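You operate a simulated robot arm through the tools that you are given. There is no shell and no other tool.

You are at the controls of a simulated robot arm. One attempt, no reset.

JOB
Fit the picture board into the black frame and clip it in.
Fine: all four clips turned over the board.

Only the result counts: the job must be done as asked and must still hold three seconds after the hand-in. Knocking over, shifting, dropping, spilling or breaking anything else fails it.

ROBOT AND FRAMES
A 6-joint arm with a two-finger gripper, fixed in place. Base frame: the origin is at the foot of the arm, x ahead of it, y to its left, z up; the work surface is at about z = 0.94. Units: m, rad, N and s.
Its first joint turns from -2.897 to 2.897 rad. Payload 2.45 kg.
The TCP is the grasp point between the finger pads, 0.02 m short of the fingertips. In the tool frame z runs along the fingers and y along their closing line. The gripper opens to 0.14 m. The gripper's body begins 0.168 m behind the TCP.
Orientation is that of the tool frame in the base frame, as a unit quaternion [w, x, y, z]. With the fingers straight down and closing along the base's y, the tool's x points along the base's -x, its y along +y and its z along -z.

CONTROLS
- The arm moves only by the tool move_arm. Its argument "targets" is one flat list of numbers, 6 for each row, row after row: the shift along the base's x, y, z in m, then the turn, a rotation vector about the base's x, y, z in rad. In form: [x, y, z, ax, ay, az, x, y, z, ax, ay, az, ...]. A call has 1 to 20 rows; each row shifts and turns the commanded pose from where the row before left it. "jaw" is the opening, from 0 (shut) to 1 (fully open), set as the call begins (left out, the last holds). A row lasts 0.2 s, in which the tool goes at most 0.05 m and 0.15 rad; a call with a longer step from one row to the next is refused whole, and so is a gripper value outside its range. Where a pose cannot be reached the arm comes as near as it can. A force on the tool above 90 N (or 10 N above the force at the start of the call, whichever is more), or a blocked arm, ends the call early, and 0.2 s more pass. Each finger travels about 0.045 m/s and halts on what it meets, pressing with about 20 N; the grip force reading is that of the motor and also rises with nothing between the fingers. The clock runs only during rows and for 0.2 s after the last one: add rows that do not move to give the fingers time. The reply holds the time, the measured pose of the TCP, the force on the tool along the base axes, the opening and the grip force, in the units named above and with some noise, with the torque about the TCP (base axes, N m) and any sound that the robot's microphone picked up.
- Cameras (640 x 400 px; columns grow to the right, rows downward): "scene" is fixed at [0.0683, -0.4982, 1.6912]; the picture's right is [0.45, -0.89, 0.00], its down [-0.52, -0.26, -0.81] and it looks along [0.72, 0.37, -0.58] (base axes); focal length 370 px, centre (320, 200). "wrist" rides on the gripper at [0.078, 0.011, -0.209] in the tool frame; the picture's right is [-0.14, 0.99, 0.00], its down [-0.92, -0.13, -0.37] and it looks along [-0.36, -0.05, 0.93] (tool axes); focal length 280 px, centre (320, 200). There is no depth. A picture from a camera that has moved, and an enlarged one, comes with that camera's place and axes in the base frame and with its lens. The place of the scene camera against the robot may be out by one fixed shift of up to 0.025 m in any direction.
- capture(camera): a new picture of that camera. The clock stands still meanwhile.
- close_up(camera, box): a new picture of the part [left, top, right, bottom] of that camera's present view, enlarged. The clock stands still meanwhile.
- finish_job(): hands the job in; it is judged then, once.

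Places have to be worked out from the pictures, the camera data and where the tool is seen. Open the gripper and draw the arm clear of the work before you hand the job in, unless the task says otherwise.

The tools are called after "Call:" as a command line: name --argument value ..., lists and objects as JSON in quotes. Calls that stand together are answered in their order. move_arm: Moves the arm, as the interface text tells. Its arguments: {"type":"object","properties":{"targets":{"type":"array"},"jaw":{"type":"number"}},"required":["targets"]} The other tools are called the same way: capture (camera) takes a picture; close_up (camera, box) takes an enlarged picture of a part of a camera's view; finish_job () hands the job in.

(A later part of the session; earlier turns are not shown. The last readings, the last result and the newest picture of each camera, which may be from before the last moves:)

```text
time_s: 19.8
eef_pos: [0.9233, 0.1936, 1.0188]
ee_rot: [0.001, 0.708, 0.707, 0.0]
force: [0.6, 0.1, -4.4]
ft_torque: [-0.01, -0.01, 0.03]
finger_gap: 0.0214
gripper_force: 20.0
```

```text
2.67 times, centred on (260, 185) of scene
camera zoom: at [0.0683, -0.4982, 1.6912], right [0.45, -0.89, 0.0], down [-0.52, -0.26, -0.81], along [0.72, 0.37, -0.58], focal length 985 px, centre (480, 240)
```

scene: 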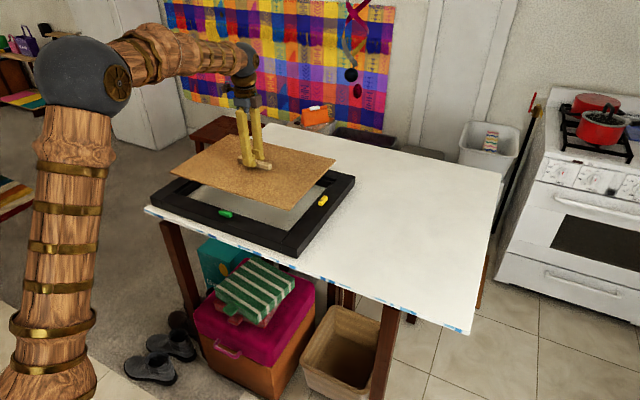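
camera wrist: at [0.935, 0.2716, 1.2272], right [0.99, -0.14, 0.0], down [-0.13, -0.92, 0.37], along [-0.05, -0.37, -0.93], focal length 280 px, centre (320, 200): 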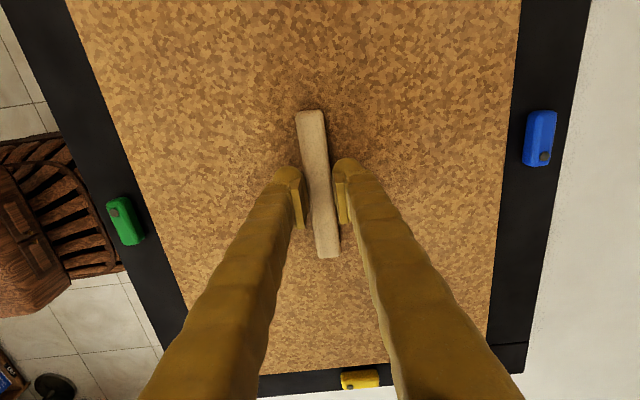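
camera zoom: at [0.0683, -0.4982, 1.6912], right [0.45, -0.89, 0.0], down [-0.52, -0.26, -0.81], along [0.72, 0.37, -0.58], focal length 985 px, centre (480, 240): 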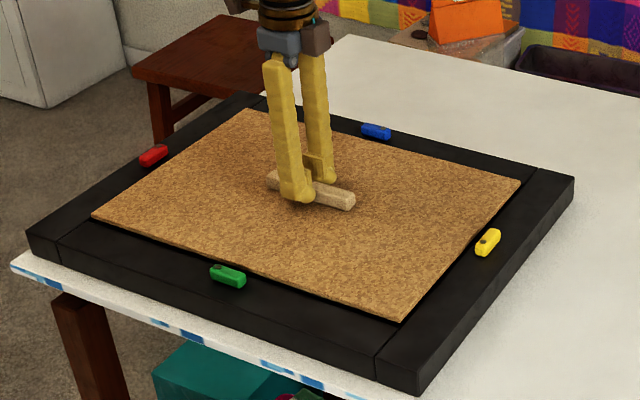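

Gaps look even all round. I lower gently in small steps into the opening, checking the force.

Call:
move_arm --targets '[0.0005, 0.0003, -0.003, 0, 0, 0, 0, 0, -0.003, 0, 0, 0, 0, 0, -0.002, 0, 0, 0, 0, 0, 0, 0, 0, 0]'

Call:
close_up --camera "scene" --box '[160, 140, 360, 265]'

Call:
capture --camera "wrist"

```text
time_s: 20.8
eef_pos: [0.9252, 0.1939, 1.0125]
ee_rot: [0.001, 0.707, 0.707, -0.001]
force: [0.1, -0.5, -5.3]
ft_torque: [0.02, -0.02, -0.02]
finger_gap: 0.0211
gripper_force: 19.3
```

```text
3.20 times, centred on (260, 202) of scene
camera zoom: at [0.0683, -0.4982, 1.6912], right [0.45, -0.89, 0.0], down [-0.52, -0.26, -0.81], along [0.72, 0.37, -0.58], focal length 1182 px, centre (512, 192)
```

zoom: 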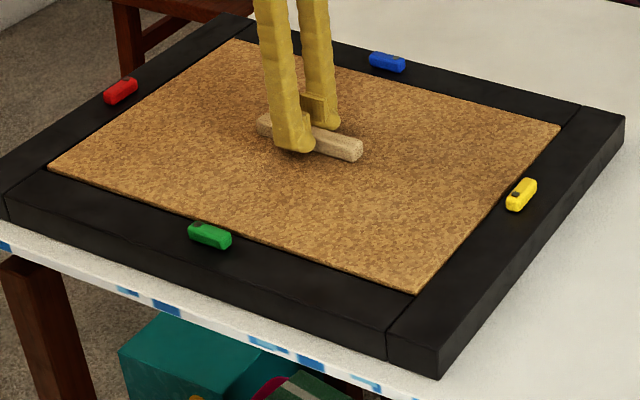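

```text
taken
camera wrist: at [0.9353, 0.2718, 1.2203], right [0.99, -0.14, 0.0], down [-0.13, -0.92, 0.37], along [-0.05, -0.37, -0.93], focal length 280 px, centre (320, 200)
```

wrist: 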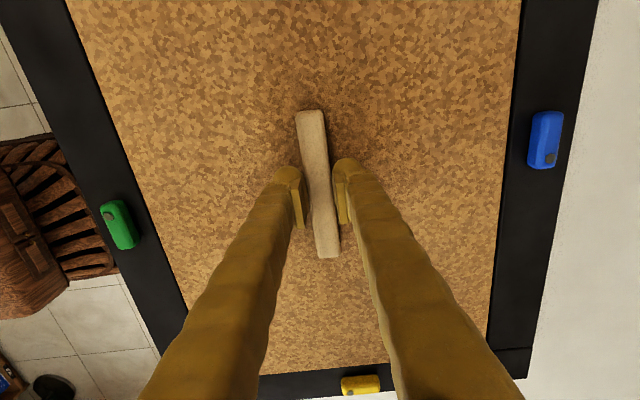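

No contact yet (force still just the board's weight). I zoom on the corners to check clearance on each side.

Call:
close_up --camera "scene" --box '[260, 208, 308, 238]'

Call:
close_up --camera "scene" --box '[312, 164, 360, 194]'

Call:
close_up --camera "scene" --box '[158, 178, 206, 208]'

Call:
close_up --camera "scene" --box '[212, 138, 260, 168]'

Call:
close_up --camera "wrist" --box '[470, 300, 550, 350]'

Call:
close_up --camera "wrist" --box '[270, 345, 350, 395]'

Call:
close_up --camera "wrist" --box '[120, 230, 200, 280]'

```text
13.33 times, centred on (284, 223) of scene
camera zoom: at [0.0683, -0.4982, 1.6912], right [0.45, -0.89, 0.0], down [-0.52, -0.26, -0.81], along [0.72, 0.37, -0.58], focal length 4926 px, centre (800, -107)
```

zoom: 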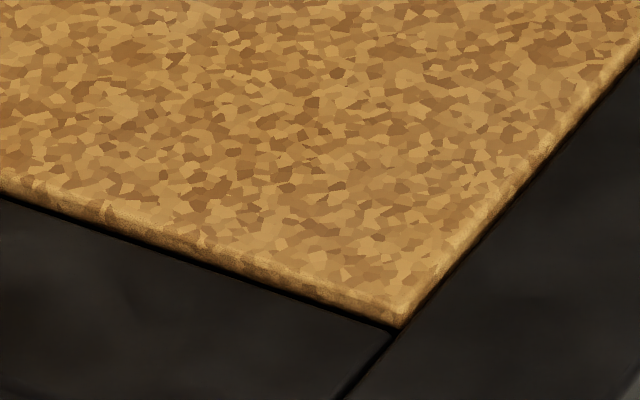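

```text
13.33 times, centred on (336, 179) of scene
camera zoom: at [0.0683, -0.4982, 1.6912], right [0.45, -0.89, 0.0], down [-0.52, -0.26, -0.81], along [0.72, 0.37, -0.58], focal length 4926 px, centre (107, 480)
```

zoom: 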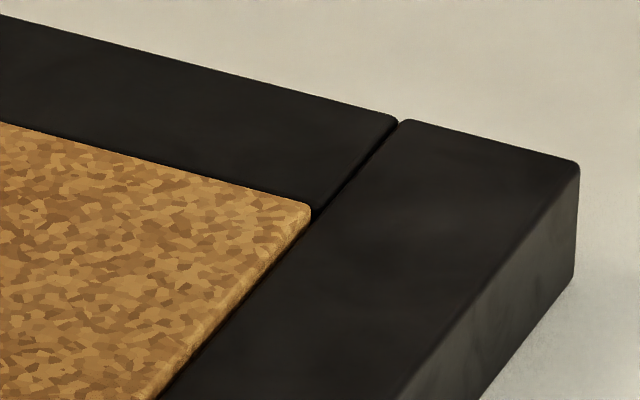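

```text
13.33 times, centred on (182, 193) of scene
camera zoom: at [0.0683, -0.4982, 1.6912], right [0.45, -0.89, 0.0], down [-0.52, -0.26, -0.81], along [0.72, 0.37, -0.58], focal length 4926 px, centre (2160, 293)
```

zoom: 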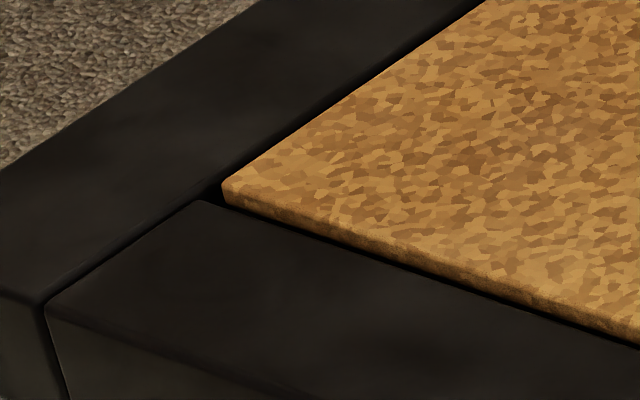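

```text
13.33 times, centred on (236, 153) of scene
camera zoom: at [0.0683, -0.4982, 1.6912], right [0.45, -0.89, 0.0], down [-0.52, -0.26, -0.81], along [0.72, 0.37, -0.58], focal length 4926 px, centre (1440, 827)
```

zoom: 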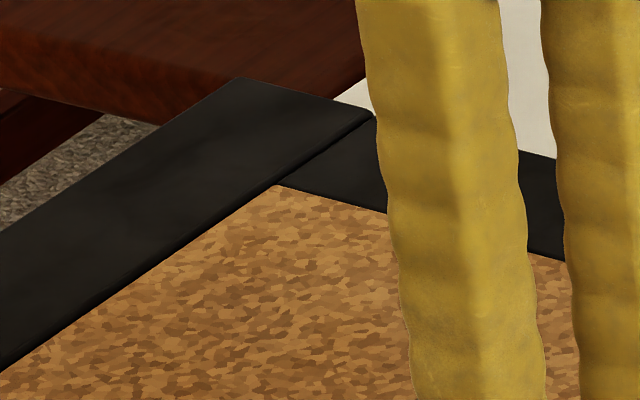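

```text
8.00 times, centred on (510, 325) of wrist
camera zoom: at [0.9353, 0.2718, 1.2203], right [0.99, -0.14, 0.0], down [-0.13, -0.92, 0.37], along [-0.05, -0.37, -0.93], focal length 2243 px, centre (-1200, -800)
```

zoom: 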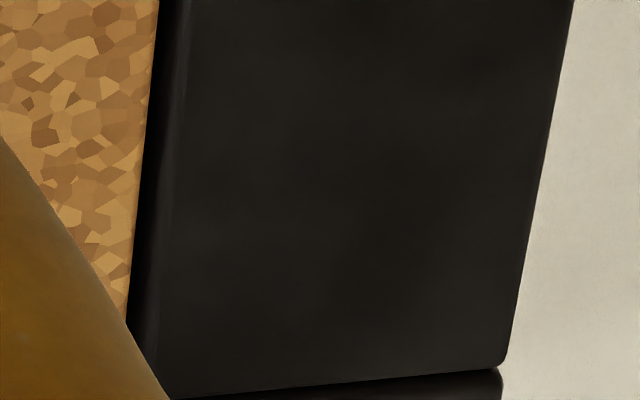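

```text
8.00 times, centred on (310, 370) of wrist
camera zoom: at [0.9353, 0.2718, 1.2203], right [0.99, -0.14, 0.0], down [-0.13, -0.92, 0.37], along [-0.05, -0.37, -0.93], focal length 2243 px, centre (400, -1160)
```

zoom: 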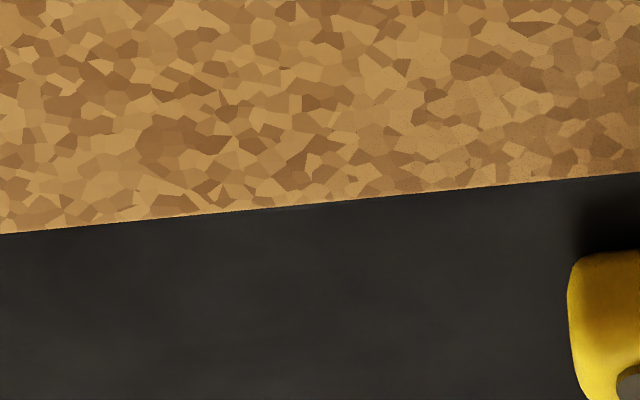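

```text
8.00 times, centred on (160, 255) of wrist
camera zoom: at [0.9353, 0.2718, 1.2203], right [0.99, -0.14, 0.0], down [-0.13, -0.92, 0.37], along [-0.05, -0.37, -0.93], focal length 2243 px, centre (1600, -240)
```

zoom: 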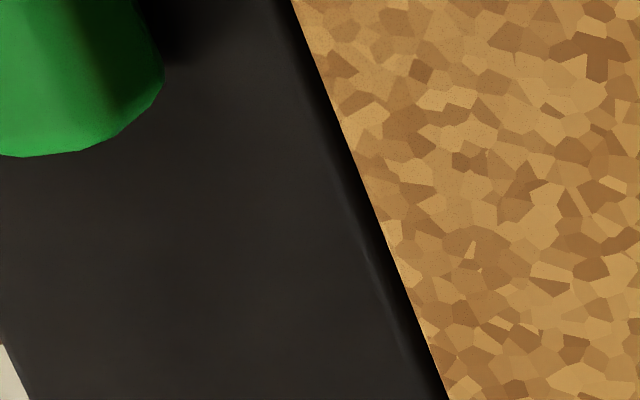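

Gaps are visible on all sides; x looks centred. I zoom tighter on the −y and +y edges to judge centring in y.

Call:
close_up --camera "scene" --box '[282, 222, 298, 232]'

Call:
close_up --camera "scene" --box '[168, 186, 184, 196]'

Call:
close_up --camera "scene" --box '[330, 174, 346, 184]'

```text
16.00 times, centred on (290, 227) of scene
camera zoom: at [0.0683, -0.4982, 1.6912], right [0.45, -0.89, 0.0], down [-0.52, -0.26, -0.81], along [0.72, 0.37, -0.58], focal length 5911 px, centre (800, -232)
```

zoom: 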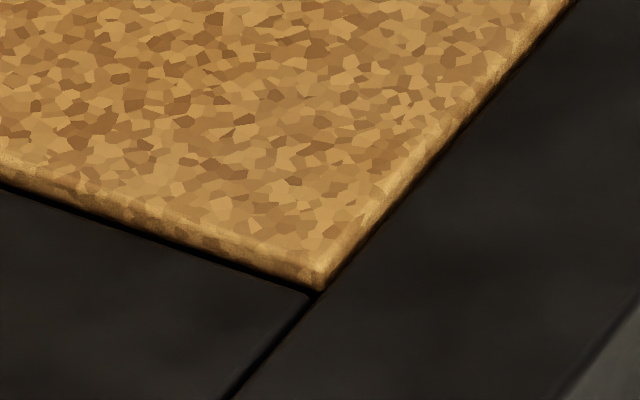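

```text
16.00 times, centred on (176, 191) of scene
camera zoom: at [0.0683, -0.4982, 1.6912], right [0.45, -0.89, 0.0], down [-0.52, -0.26, -0.81], along [0.72, 0.37, -0.58], focal length 5911 px, centre (2624, 344)
```

zoom: 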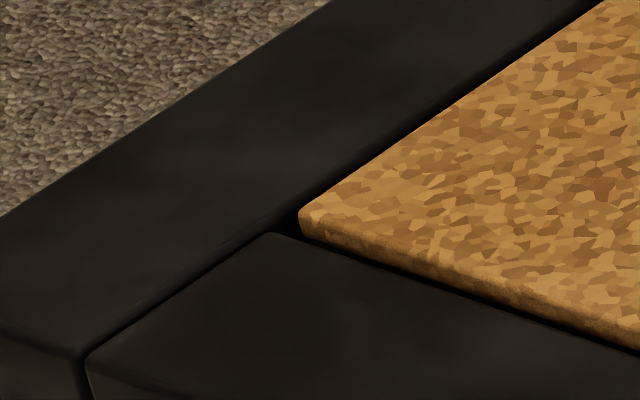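

```text
16.00 times, centred on (338, 179) of scene
camera zoom: at [0.0683, -0.4982, 1.6912], right [0.45, -0.89, 0.0], down [-0.52, -0.26, -0.81], along [0.72, 0.37, -0.58], focal length 5911 px, centre (32, 536)
```

zoom: 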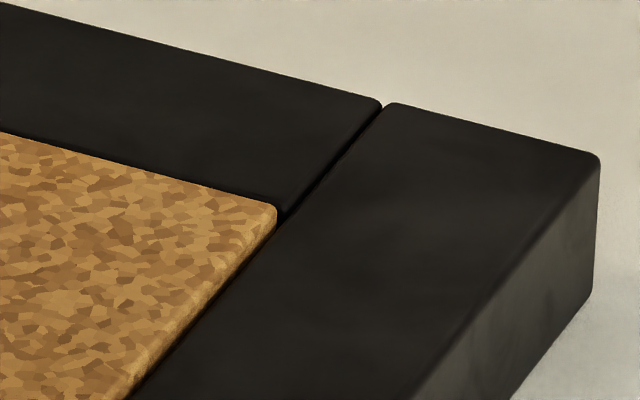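

From the two −x corners I estimate ~1 mm gap on the −y side and ~4 mm on the +y side, so the board should move +y by about 1.6 mm. I shift that and lower further in small steps.

Call:
move_arm --targets '[0.0007, 0.0016, 0, 0, 0, 0, 0, 0, -0.002, 0, 0, 0, 0, 0, -0.002, 0, 0, 0, 0, 0, 0, 0, 0, 0]'

Call:
close_up --camera "scene" --box '[282, 222, 298, 232]'

Call:
close_up --camera "scene" --box '[168, 186, 184, 196]'

Call:
close_up --camera "scene" --box '[330, 174, 346, 184]'

```text
time_s: 21.8
eef_pos: [0.9254, 0.1956, 1.0081]
ee_rot: [0.0, 0.707, 0.707, 0.001]
force: [1.0, 0.3, -5.2]
ft_torque: [0.0, -0.01, 0.0]
finger_gap: 0.0212
gripper_force: 20.5
```

```text
16.00 times, centred on (290, 227) of scene
camera zoom: at [0.0683, -0.4982, 1.6912], right [0.45, -0.89, 0.0], down [-0.52, -0.26, -0.81], along [0.72, 0.37, -0.58], focal length 5911 px, centre (800, -232)
```

zoom: 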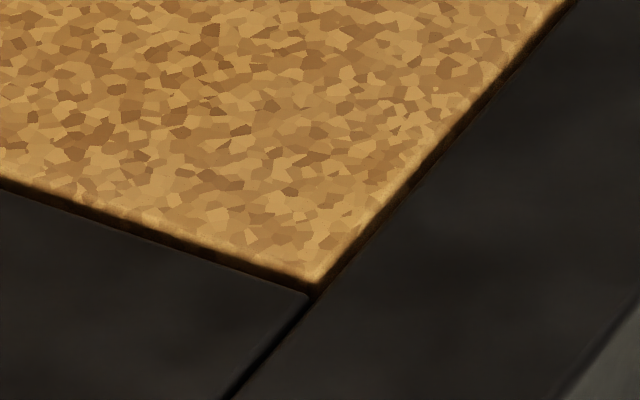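

```text
16.00 times, centred on (176, 191) of scene
camera zoom: at [0.0683, -0.4982, 1.6912], right [0.45, -0.89, 0.0], down [-0.52, -0.26, -0.81], along [0.72, 0.37, -0.58], focal length 5911 px, centre (2624, 344)
```

zoom: 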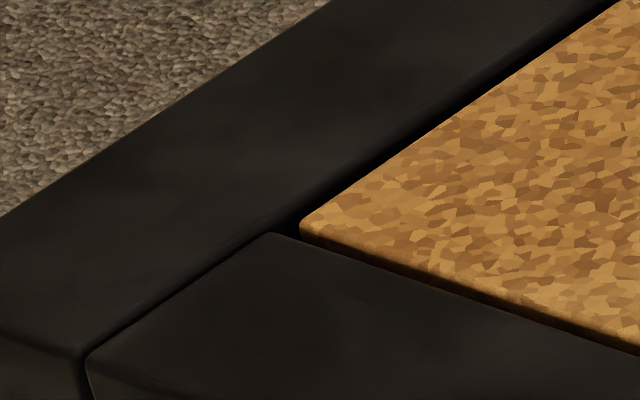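

```text
16.00 times, centred on (338, 179) of scene
camera zoom: at [0.0683, -0.4982, 1.6912], right [0.45, -0.89, 0.0], down [-0.52, -0.26, -0.81], along [0.72, 0.37, -0.58], focal length 5911 px, centre (32, 536)
```

zoom: 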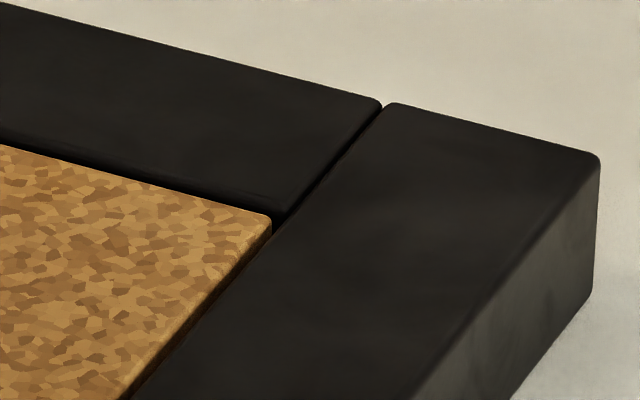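

The board is inside the opening on all sides with no side force. I keep lowering in small steps until the ledge takes the weight.

Call:
move_arm --targets '[0, 0, -0.0015, 0, 0, 0, 0, 0, -0.0015, 0, 0, 0, 0, 0, 0, 0, 0, 0]'

Call:
close_up --camera "scene" --box '[168, 186, 184, 196]'

Call:
close_up --camera "scene" --box '[282, 222, 298, 232]'

```text
time_s: 22.6
eef_pos: [0.9252, 0.1952, 1.0061]
ee_rot: [0.001, 0.707, 0.707, 0.001]
force: [-0.1, -5.3, 19.8]
ft_torque: [-0.07, 0.02, 0.03]
finger_gap: 0.0211
gripper_force: 19.7
```

```text
16.00 times, centred on (176, 191) of scene
camera zoom: at [0.0683, -0.4982, 1.6912], right [0.45, -0.89, 0.0], down [-0.52, -0.26, -0.81], along [0.72, 0.37, -0.58], focal length 5911 px, centre (2624, 344)
```

zoom: 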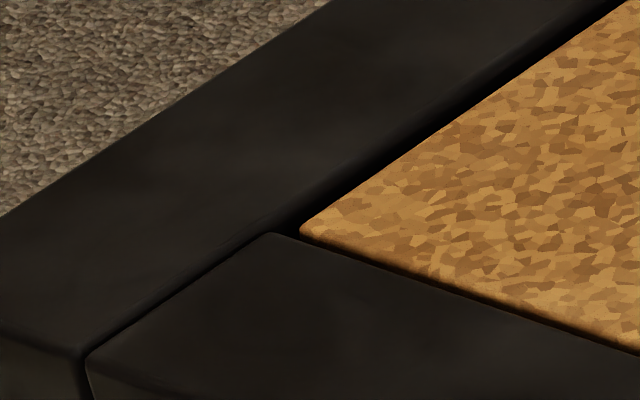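

```text
16.00 times, centred on (290, 227) of scene
camera zoom: at [0.0683, -0.4982, 1.6912], right [0.45, -0.89, 0.0], down [-0.52, -0.26, -0.81], along [0.72, 0.37, -0.58], focal length 5911 px, centre (800, -232)
```

zoom: 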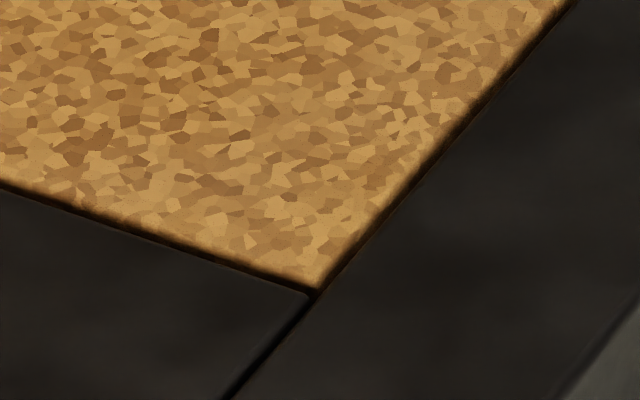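

Contact: +20 N upward, and the board top is now flush with the frame, so it rests on the ledge. I ease off ~1 mm to relieve the press and open the jaws.

Call:
move_arm --targets '[0, 0, 0.0008, 0, 0, 0, 0, 0, 0, 0, 0, 0]'

Call:
move_arm --targets '[0, 0, 0, 0, 0, 0, 0, 0, 0, 0, 0, 0, 0, 0, 0, 0, 0, 0, 0, 0, 0, 0, 0, 0, 0, 0, 0, 0, 0, 0]' --jaw 0.6

Call:
close_up --camera "scene" --box '[160, 140, 360, 265]'

Call:
capture --camera "wrist"

```text
time_s: 23.2
eef_pos: [0.9247, 0.1961, 1.0057]
ee_rot: [0.0, 0.707, 0.708, 0.0]
force: [-2.7, -5.1, 19.4]
ft_torque: [-0.05, 0.06, 0.01]
finger_gap: 0.0213
gripper_force: 20.3
```

```text
time_s: 24.4
eef_pos: [0.9254, 0.1956, 1.007]
ee_rot: [0.0, 0.707, 0.707, -0.001]
force: [-0.6, 0.5, -0.1]
ft_torque: [-0.01, 0.04, -0.04]
finger_gap: 0.0837
gripper_force: 0.1
```

```text
3.20 times, centred on (260, 202) of scene
camera zoom: at [0.0683, -0.4982, 1.6912], right [0.45, -0.89, 0.0], down [-0.52, -0.26, -0.81], along [0.72, 0.37, -0.58], focal length 1182 px, centre (512, 192)
```

zoom: 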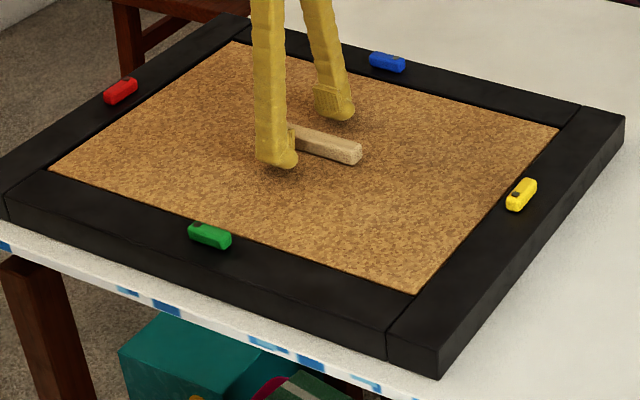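

```text
taken
camera wrist: at [0.9359, 0.2736, 1.2142], right [0.99, -0.14, 0.0], down [-0.13, -0.92, 0.37], along [-0.05, -0.37, -0.93], focal length 280 px, centre (320, 200)
```

wrist: 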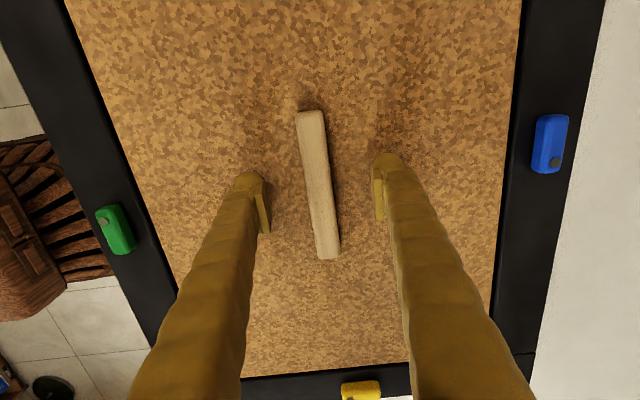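

The board is released and sits flush in the frame. I rise straight up, then close the jaws to use the fingertips as a pusher.

Call:
move_arm --targets '[0, 0, 0.03, 0, 0, 0, 0, 0, 0.045, 0, 0, 0, 0, 0, 0.045, 0, 0, 0, 0, 0, 0.03, 0, 0, 0, 0, 0, 0, 0, 0, 0]'

Call:
close_up --camera "scene" --box '[140, 110, 380, 260]'

Call:
capture --camera "wrist"

```text
time_s: 25.6
eef_pos: [0.9266, 0.1941, 1.1561]
ee_rot: [0.0, 0.707, 0.707, 0.0]
force: [1.1, 1.1, -0.4]
ft_torque: [0.01, -0.03, 0.02]
finger_gap: 0.0844
gripper_force: 0.0
```

```text
2.67 times, centred on (260, 185) of scene
camera zoom: at [0.0683, -0.4982, 1.6912], right [0.45, -0.89, 0.0], down [-0.52, -0.26, -0.81], along [0.72, 0.37, -0.58], focal length 985 px, centre (480, 240)
```

zoom: 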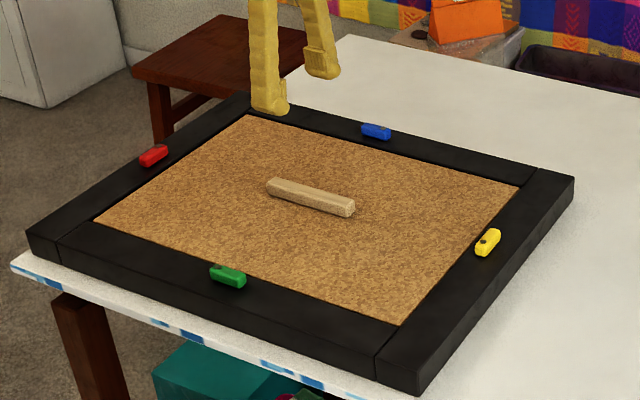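

```text
taken
camera wrist: at [0.9369, 0.2725, 1.3649], right [0.99, -0.14, 0.0], down [-0.13, -0.92, 0.37], along [-0.05, -0.37, -0.93], focal length 280 px, centre (320, 200)
```

wrist: 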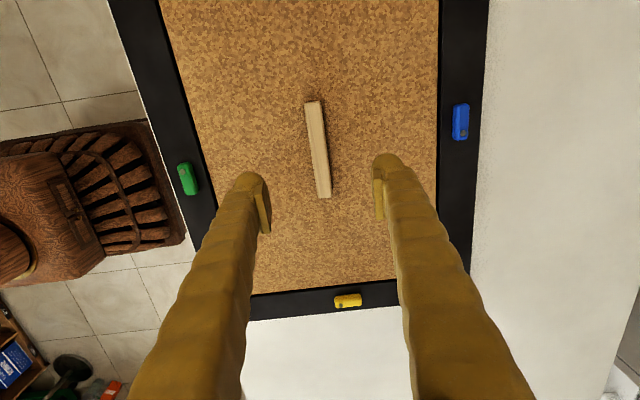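

Now I measure the clips from here (green, blue, yellow visible).

Call:
close_up --camera "wrist" --box '[155, 153, 219, 203]'

Call:
close_up --camera "wrist" --box '[428, 97, 492, 147]'

Call:
close_up --camera "wrist" --box '[310, 275, 390, 325]'

```text
8.00 times, centred on (187, 178) of wrist
camera zoom: at [0.9369, 0.2725, 1.3649], right [0.99, -0.14, 0.0], down [-0.13, -0.92, 0.37], along [-0.05, -0.37, -0.93], focal length 2243 px, centre (1384, 376)
```

zoom: 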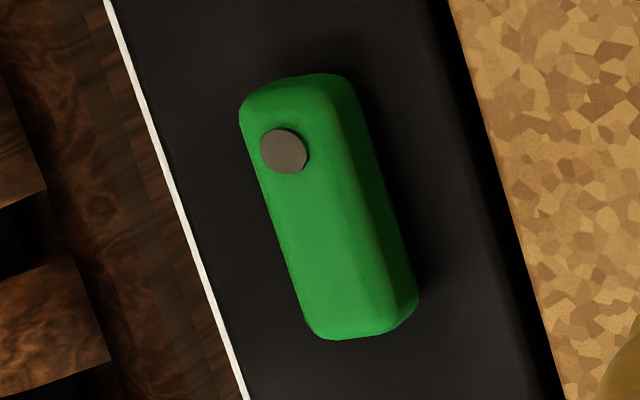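

```text
8.00 times, centred on (460, 122) of wrist
camera zoom: at [0.9369, 0.2725, 1.3649], right [0.99, -0.14, 0.0], down [-0.13, -0.92, 0.37], along [-0.05, -0.37, -0.93], focal length 2243 px, centre (-800, 824)
```

zoom: 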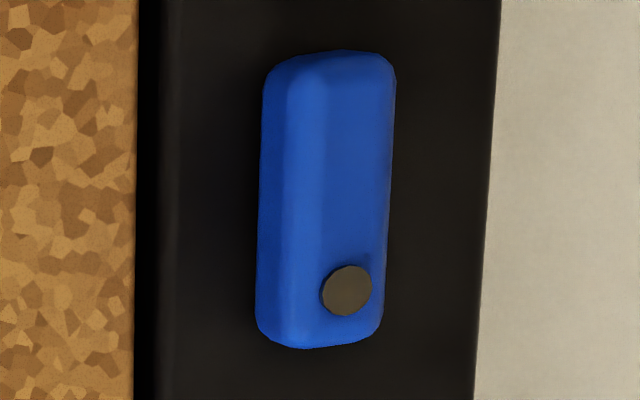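

```text
8.00 times, centred on (350, 300) of wrist
camera zoom: at [0.9369, 0.2725, 1.3649], right [0.99, -0.14, 0.0], down [-0.13, -0.92, 0.37], along [-0.05, -0.37, -0.93], focal length 2243 px, centre (80, -600)
```

zoom: 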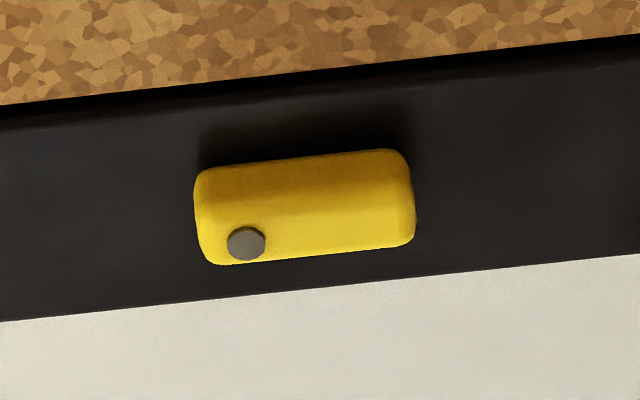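

The pivots come out at green (0.735, 0.1945), yellow (0.925, −0.066), red ≈(0.927, 0.453), blue ≈(1.115, 0.193), clips ≈0.046 × 0.017 × 0.012 m with ~0.035 m from screw to free end. I start with green: close the jaws and move to the outer side of its free end.

Call:
move_arm --targets '[-0.0365, -0.0071, 0, 0, 0, 0, -0.0365, -0.0071, 0, 0, 0, 0, -0.0365, -0.0071, 0, 0, 0, 0, -0.0365, -0.0071, 0, 0, 0, 0, -0.0365, -0.0071, 0, 0, 0, 0, -0.0365, -0.0071, 0, 0, 0, 0, 0, 0, -0.04, 0, 0, 0, 0, 0, -0.04, 0, 0, 0, 0, 0, -0.03, 0, 0, 0, 0, 0, 0, 0, 0, 0]' --jaw 0

Call:
capture --camera "wrist"

Call:
close_up --camera "scene" --box '[180, 160, 276, 220]'

```text
time_s: 27.8
eef_pos: [0.7061, 0.1551, 1.0447]
ee_rot: [-0.001, 0.708, 0.707, 0.0]
force: [0.5, 0.5, -0.2]
ft_torque: [-0.02, 0.01, 0.01]
finger_gap: 0.0001
gripper_force: 19.8
```

```text
taken
camera wrist: at [0.7166, 0.2319, 1.2535], right [0.99, -0.14, 0.0], down [-0.13, -0.92, 0.37], along [-0.05, -0.36, -0.93], focal length 280 px, centre (320, 200)
```

wrist: 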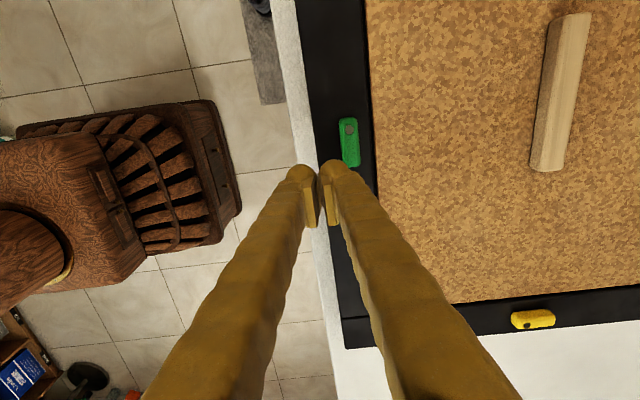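

```text
6.67 times, centred on (228, 190) of scene
camera zoom: at [0.0683, -0.4982, 1.6912], right [0.45, -0.89, 0.0], down [-0.52, -0.26, -0.81], along [0.72, 0.37, -0.58], focal length 2463 px, centre (933, 267)
```

zoom: 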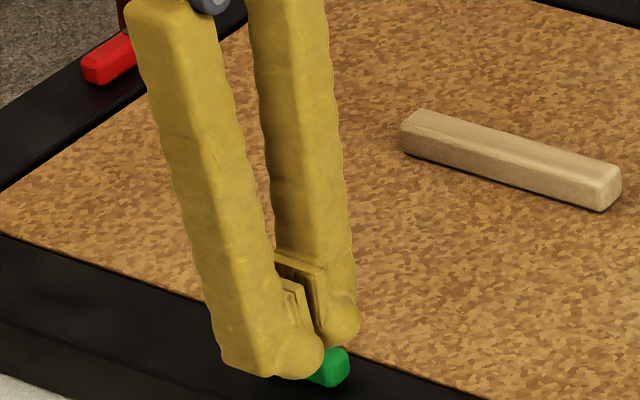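

The closed fingers look wider than 28 mm because of the pads, so I zoom in on the tips to get the pusher's true outline.

Call:
close_up --camera "wrist" --box '[270, 100, 398, 240]'

Call:
close_up --camera "scene" --box '[202, 190, 250, 220]'

```text
2.86 times, centred on (334, 170) of wrist
camera zoom: at [0.7166, 0.2319, 1.2535], right [0.99, -0.14, 0.0], down [-0.13, -0.92, 0.37], along [-0.05, -0.36, -0.93], focal length 801 px, centre (280, 286)
```

zoom: 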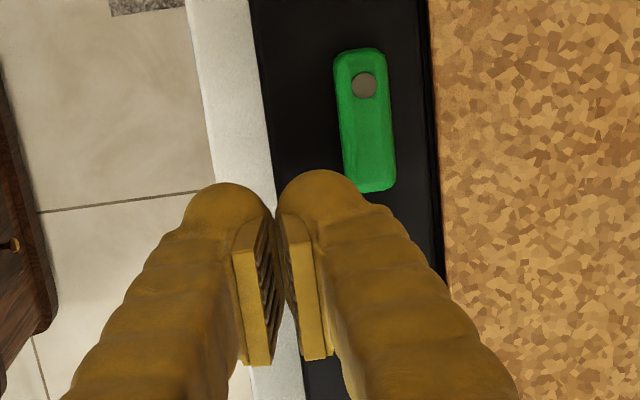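

```text
13.33 times, centred on (226, 205) of scene
camera zoom: at [0.0683, -0.4982, 1.6912], right [0.45, -0.89, 0.0], down [-0.52, -0.26, -0.81], along [0.72, 0.37, -0.58], focal length 4926 px, centre (1573, 133)
```

zoom: 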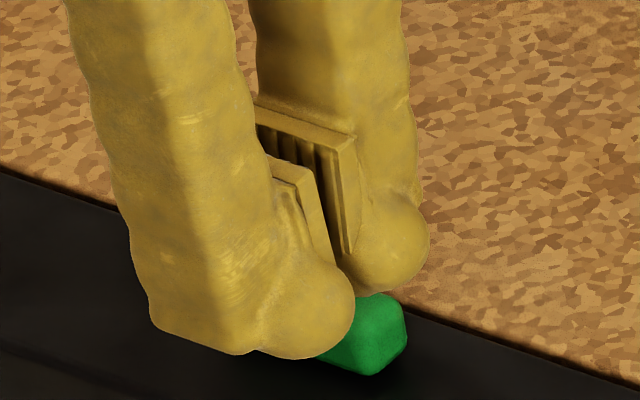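

The fingertips are rounded bulbs, the closed pair about ±24 mm in x. I step slightly outward, then descend so the tips are ~5 mm above the frame, beside the green clip's free end.

Call:
move_arm --targets '[-0.008, -0.003, 0, 0, 0, 0, 0, 0, -0.02, 0, 0, 0, 0, 0, -0.015, 0, 0, 0, 0, 0, -0.006, 0, 0, 0, 0, 0, 0, 0, 0, 0]'

Call:
close_up --camera "wrist" --box '[270, 100, 398, 240]'

Call:
close_up --camera "scene" --box '[202, 195, 250, 225]'

```text
time_s: 29.0
eef_pos: [0.6983, 0.1507, 1.0041]
ee_rot: [-0.001, 0.707, 0.707, 0.0]
force: [0.7, -0.2, -0.3]
ft_torque: [0.01, 0.01, 0.05]
finger_gap: 0.0
gripper_force: 19.9
```

```text
2.86 times, centred on (334, 170) of wrist
camera zoom: at [0.709, 0.228, 1.2124], right [0.99, -0.14, 0.0], down [-0.13, -0.92, 0.37], along [-0.05, -0.37, -0.93], focal length 801 px, centre (280, 286)
```

zoom: 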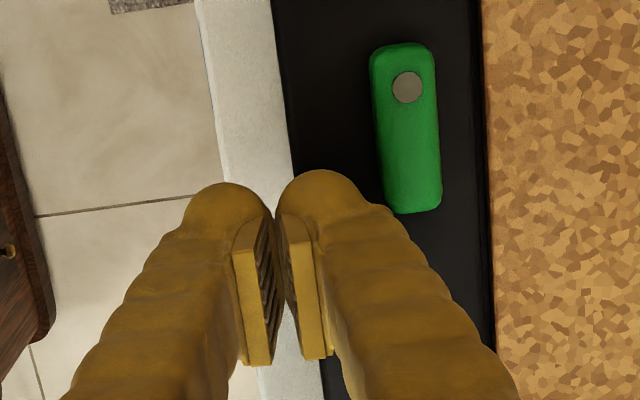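

```text
13.33 times, centred on (226, 210) of scene
camera zoom: at [0.0683, -0.4982, 1.6912], right [0.45, -0.89, 0.0], down [-0.52, -0.26, -0.81], along [0.72, 0.37, -0.58], focal length 4926 px, centre (1573, 67)
```

zoom: 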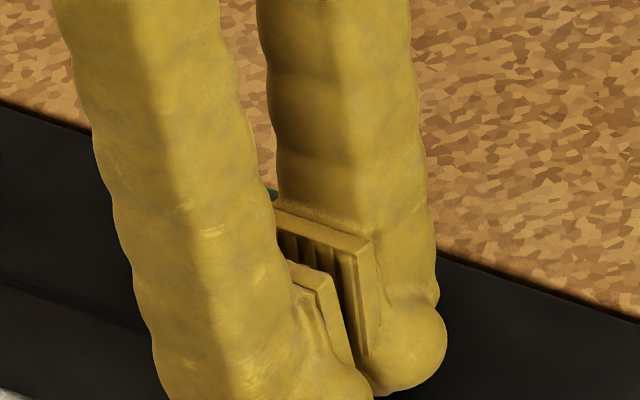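

The +x fingertip is beside the clip's free end, about 5 mm away. I push toward +x in small steps.

Call:
move_arm --targets '[0.006, 0, 0, 0, 0, 0, 0.006, 0, 0, 0, 0, 0, 0.006, 0, 0, 0, 0, 0, 0, 0, 0, 0, 0, 0]'

Call:
close_up --camera "wrist" --box '[270, 100, 398, 240]'

```text
time_s: 30.0
eef_pos: [0.7163, 0.1504, 1.0037]
ee_rot: [0.0, 0.707, 0.707, 0.0]
force: [-0.4, 0.0, 0.0]
ft_torque: [0.01, -0.02, -0.02]
finger_gap: 0.0001
gripper_force: 20.1
```

```text
2.86 times, centred on (334, 170) of wrist
camera zoom: at [0.7266, 0.2287, 1.2127], right [0.99, -0.14, 0.0], down [-0.13, -0.92, 0.37], along [-0.05, -0.37, -0.93], focal length 801 px, centre (280, 286)
```

zoom: 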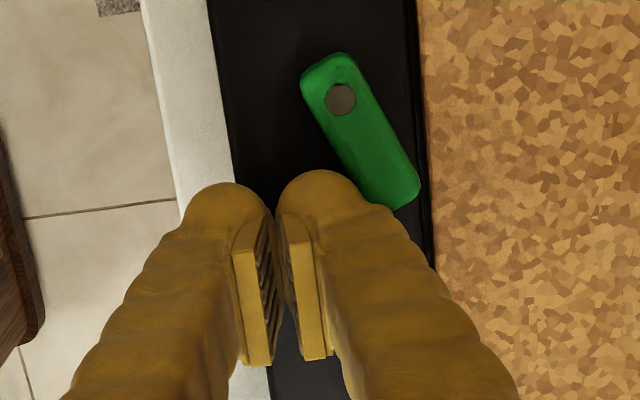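

The clip turns easily (≈28° so far, almost no force). I follow the arc around its screw to bring it to 90°.

Call:
move_arm --targets '[0.0073, 0.0055, 0, 0, 0, 0, 0.0099, 0.0016, 0, 0, 0, 0, 0.0092, 0.0041, 0, 0, 0, 0, 0.0078, 0.006, 0, 0, 0, 0, 0, 0, 0, 0, 0, 0]'

Call:
close_up --camera "wrist" --box '[250, 80, 410, 240]'

Call:
close_up --camera "scene" --box '[190, 180, 270, 230]'

```text
time_s: 31.2
eef_pos: [0.7506, 0.1678, 1.0031]
ee_rot: [0.0, 0.707, 0.707, 0.001]
force: [-1.1, -5.6, -1.4]
ft_torque: [-0.08, 0.02, 0.08]
finger_gap: 0.0
gripper_force: 19.7
```

```text
2.50 times, centred on (330, 160) of wrist
camera zoom: at [0.7613, 0.2451, 1.2111], right [0.99, -0.14, 0.0], down [-0.13, -0.92, 0.37], along [-0.05, -0.37, -0.93], focal length 701 px, centre (295, 300)
```

zoom: 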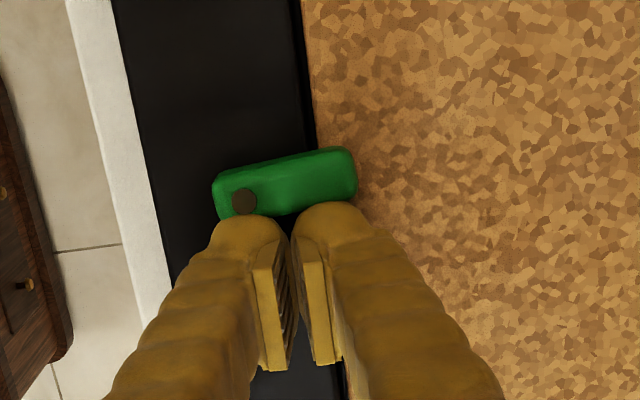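

```text
8.00 times, centred on (230, 205) of scene
camera zoom: at [0.0683, -0.4982, 1.6912], right [0.45, -0.89, 0.0], down [-0.52, -0.26, -0.81], along [0.72, 0.37, -0.58], focal length 2956 px, centre (1040, 160)
```

zoom: 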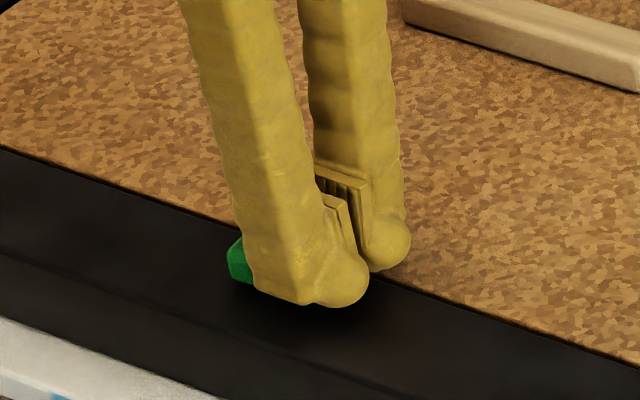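

Green is turned to about 90° with its tip over the board, and the −5.6 N reading suggests it met its stop. I back off in −y, then rise and check.

Call:
move_arm --targets '[0, -0.012, 0, 0, 0, 0, 0, -0.012, 0.01, 0, 0, 0, 0, 0, 0.04, 0, 0, 0, 0, 0, 0.045, 0, 0, 0, 0, 0, 0.045, 0, 0, 0, 0, 0, 0, 0, 0, 0]'

Call:
capture --camera "wrist"

Call:
close_up --camera "scene" --box '[190, 180, 270, 230]'

```text
time_s: 32.6
eef_pos: [0.748, 0.1451, 1.1423]
ee_rot: [0.0, 0.707, 0.707, -0.001]
force: [-0.8, -0.1, 0.8]
ft_torque: [-0.01, 0.04, -0.02]
finger_gap: 0.0
gripper_force: 19.8
```

```text
taken
camera wrist: at [0.7586, 0.2228, 1.352], right [0.99, -0.14, 0.0], down [-0.13, -0.92, 0.37], along [-0.05, -0.37, -0.93], focal length 280 px, centre (320, 200)
```

wrist: 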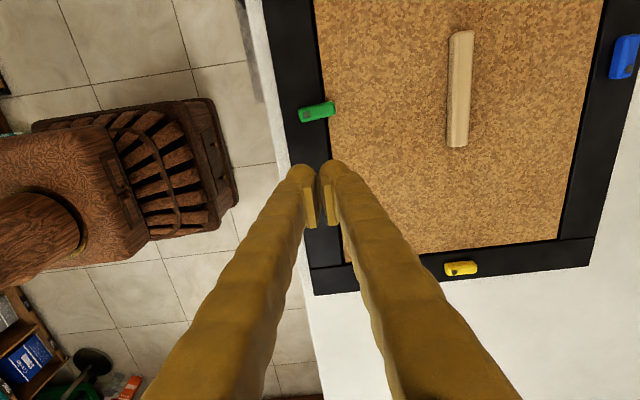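

```text
8.00 times, centred on (230, 205) of scene
camera zoom: at [0.0683, -0.4982, 1.6912], right [0.45, -0.89, 0.0], down [-0.52, -0.26, -0.81], along [0.72, 0.37, -0.58], focal length 2956 px, centre (1040, 160)
```

zoom: 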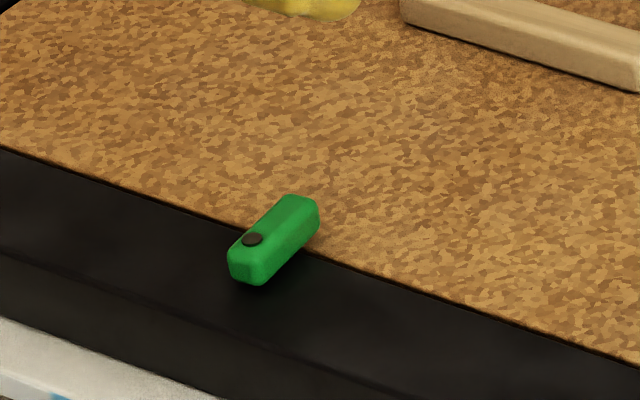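

Green is turned squarely over the board and stays. Next, yellow: I move to the outer (−y) side of its free end at a safe height and come down with ~7 mm clearance.

Call:
move_arm --targets '[0.0271, -0.0307, 0, 0, 0, 0, 0.0271, -0.0307, 0, 0, 0, 0, 0.0271, -0.0307, 0, 0, 0, 0, 0.0271, -0.0307, 0, 0, 0, 0, 0.0271, -0.0307, 0, 0, 0, 0, 0.0271, -0.0307, 0, 0, 0, 0, 0.0271, -0.0307, 0, 0, 0, 0, 0.0271, -0.0307, 0, 0, 0, 0, 0, 0, -0.04, 0, 0, 0, 0, 0, -0.04, 0, 0, 0, 0, 0, 0, 0, 0, 0]'

Call:
capture --camera "wrist"

Call:
close_up --camera "scene" --box '[280, 165, 376, 225]'

```text
time_s: 35.0
eef_pos: [0.9685, -0.1045, 1.0634]
ee_rot: [0.0, 0.707, 0.708, 0.001]
force: [0.7, 0.4, -0.1]
ft_torque: [0.01, 0.0, 0.03]
finger_gap: 0.0001
gripper_force: 20.0
```

```text
taken
camera wrist: at [0.9779, -0.0263, 1.2724], right [0.99, -0.14, 0.0], down [-0.13, -0.92, 0.37], along [-0.05, -0.37, -0.93], focal length 280 px, centre (320, 200)
```

wrist: 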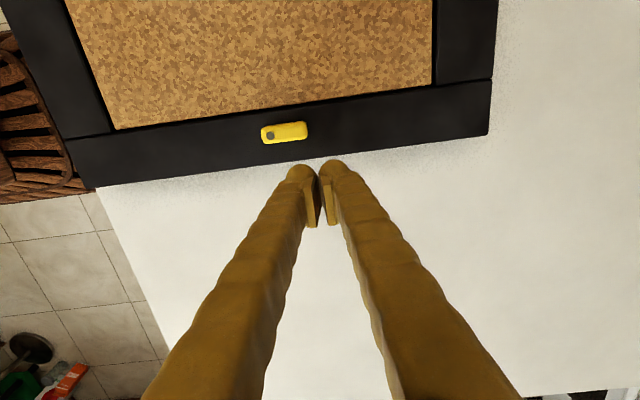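

```text
6.67 times, centred on (328, 195) of scene
camera zoom: at [0.0683, -0.4982, 1.6912], right [0.45, -0.89, 0.0], down [-0.52, -0.26, -0.81], along [0.72, 0.37, -0.58], focal length 2463 px, centre (267, 233)
```

zoom: 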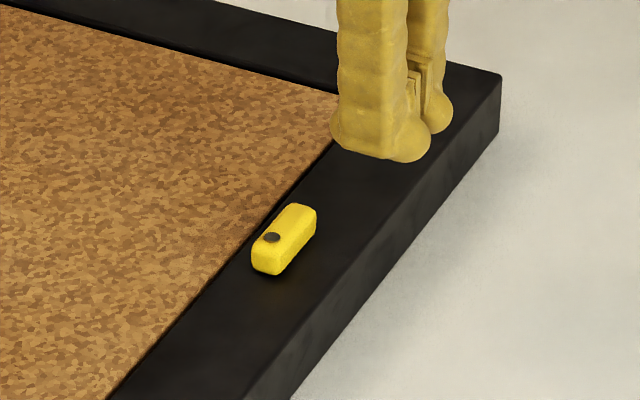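

The fingers are beyond the clip's outer side (refined screw position ≈ (0.925, −0.062)). I descend to z≈1.003 and push toward +y along the first part of the arc.

Call:
move_arm --targets '[0, 0, -0.03, 0, 0, 0, 0, 0, -0.022, 0, 0, 0, 0, 0, -0.008, 0, 0, 0, 0.001, 0.008, 0, 0, 0, 0, 0, 0.0075, 0, 0, 0, 0, 0.0015, 0.006, 0, 0, 0, 0, 0.0015, 0.006, 0, 0, 0, 0, 0, 0, 0, 0, 0, 0]'

Call:
close_up --camera "wrist" --box '[230, 80, 410, 240]'

Call:
close_up --camera "scene" --box '[280, 165, 376, 225]'

```text
time_s: 36.8
eef_pos: [0.9707, -0.0759, 1.0037]
ee_rot: [0.0, 0.707, 0.707, 0.0]
force: [0.3, 0.2, 0.3]
ft_torque: [-0.01, 0.01, -0.01]
finger_gap: 0.0
gripper_force: 20.1
```

```text
2.50 times, centred on (320, 160) of wrist
camera zoom: at [0.9816, 0.0029, 1.2123], right [0.99, -0.14, 0.0], down [-0.13, -0.92, 0.37], along [-0.05, -0.37, -0.93], focal length 701 px, centre (320, 300)
```

zoom: 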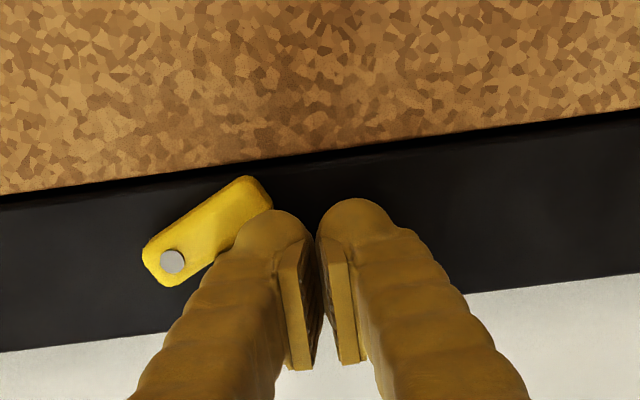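

```text
6.67 times, centred on (328, 195) of scene
camera zoom: at [0.0683, -0.4982, 1.6912], right [0.45, -0.89, 0.0], down [-0.52, -0.26, -0.81], along [0.72, 0.37, -0.58], focal length 2463 px, centre (267, 233)
```

zoom: 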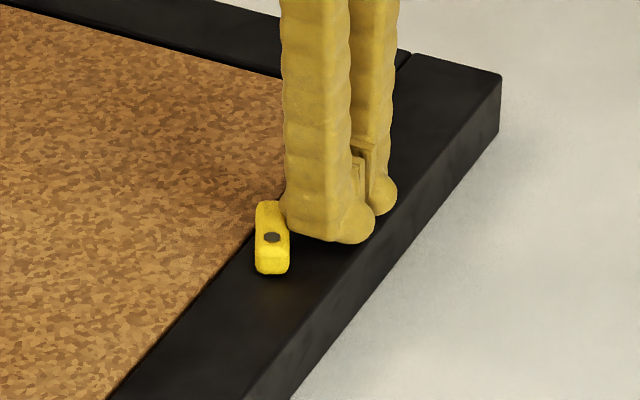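

Yellow is at about 30°; I continue the arc to 90°.

Call:
move_arm --targets '[0.001, 0.01, 0, 0, 0, 0, 0, 0.01, 0, 0, 0, 0, -0.0025, 0.01, 0, 0, 0, 0, -0.005, 0.008, 0, 0, 0, 0, -0.003, 0, 0, 0, 0, 0, 0, 0, 0, 0, 0, 0]'

Call:
close_up --camera "wrist" --box '[230, 80, 410, 240]'

Call:
close_up --camera "scene" --box '[280, 165, 376, 225]'

```text
time_s: 38.2
eef_pos: [0.9633, -0.0384, 1.0052]
ee_rot: [0.0, 0.707, 0.707, 0.0]
force: [0.6, 0.2, -0.3]
ft_torque: [-0.03, 0.0, 0.0]
finger_gap: 0.0
gripper_force: 20.4
```

```text
2.50 times, centred on (320, 160) of wrist
camera zoom: at [0.9733, 0.0405, 1.2132], right [0.99, -0.14, 0.0], down [-0.13, -0.92, 0.37], along [-0.05, -0.37, -0.93], focal length 701 px, centre (320, 300)
```

zoom: 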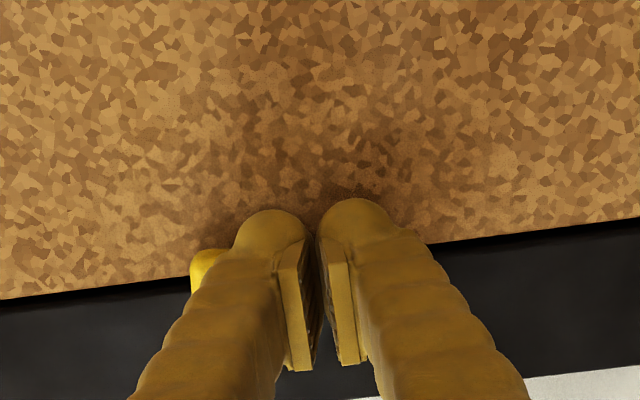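

```text
6.67 times, centred on (328, 195) of scene
camera zoom: at [0.0683, -0.4982, 1.6912], right [0.45, -0.89, 0.0], down [-0.52, -0.26, -0.81], along [0.72, 0.37, -0.58], focal length 2463 px, centre (267, 233)
```

zoom: 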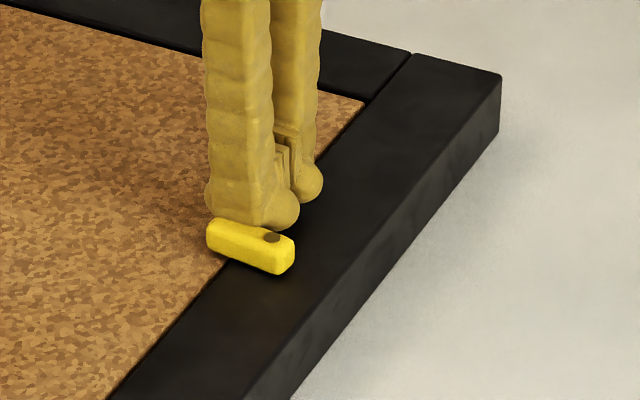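

Yellow is at about 85°. I press another few mm toward −x at its tip to reach the stop.

Call:
move_arm --targets '[-0.002, 0, 0, 0, 0, 0, -0.002, 0, 0, 0, 0, 0, 0, 0, 0, 0, 0, 0]'

Call:
close_up --camera "scene" --box '[298, 180, 346, 210]'

```text
time_s: 39.0
eef_pos: [0.9591, -0.0363, 1.005]
ee_rot: [0.001, 0.707, 0.707, 0.0]
force: [0.5, 0.2, -0.4]
ft_torque: [-0.04, -0.01, 0.01]
finger_gap: 0.0
gripper_force: 19.7
```

```text
13.33 times, centred on (322, 195) of scene
camera zoom: at [0.0683, -0.4982, 1.6912], right [0.45, -0.89, 0.0], down [-0.52, -0.26, -0.81], along [0.72, 0.37, -0.58], focal length 4926 px, centre (293, 267)
```

zoom: 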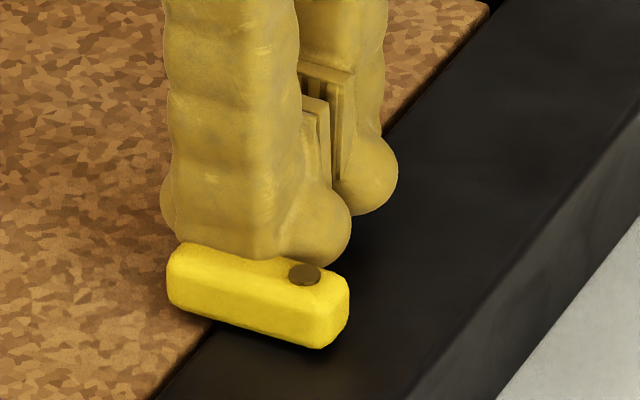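

Yellow is now at ~90°. I back away in +x, rise, and check both.

Call:
move_arm --targets '[0.008, 0, 0, 0, 0, 0, 0.006, 0, 0.01, 0, 0, 0, 0, 0, 0.04, 0, 0, 0, 0, 0, 0.045, 0, 0, 0, 0, 0, 0.045, 0, 0, 0, 0, 0, 0, 0, 0, 0]'

Call:
capture --camera "wrist"

Call:
close_up --camera "scene" --box '[140, 110, 380, 260]'

```text
time_s: 40.4
eef_pos: [0.973, -0.0374, 1.1436]
ee_rot: [0.0, 0.707, 0.707, 0.001]
force: [-0.6, 0.3, -0.1]
ft_torque: [-0.02, 0.01, -0.02]
finger_gap: 0.0
gripper_force: 20.2
```

```text
taken
camera wrist: at [0.9833, 0.0405, 1.3515], right [0.99, -0.14, 0.0], down [-0.13, -0.92, 0.37], along [-0.05, -0.37, -0.93], focal length 280 px, centre (320, 200)
```

wrist: 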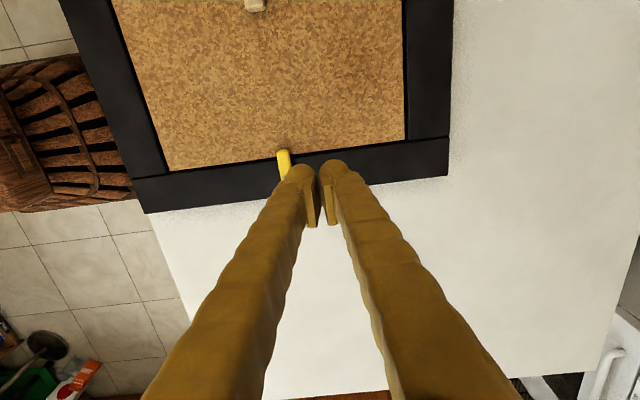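

```text
2.67 times, centred on (260, 185) of scene
camera zoom: at [0.0683, -0.4982, 1.6912], right [0.45, -0.89, 0.0], down [-0.52, -0.26, -0.81], along [0.72, 0.37, -0.58], focal length 985 px, centre (480, 240)
```

zoom: 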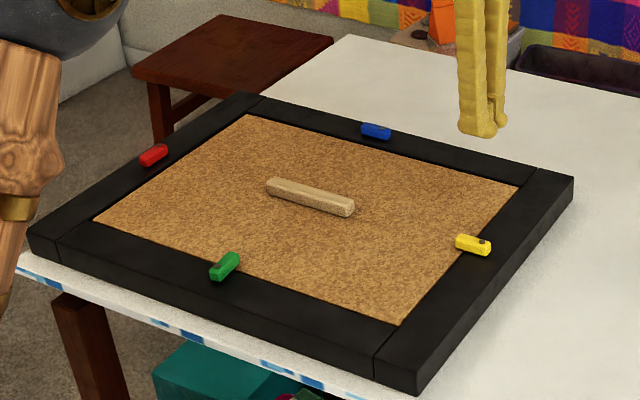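

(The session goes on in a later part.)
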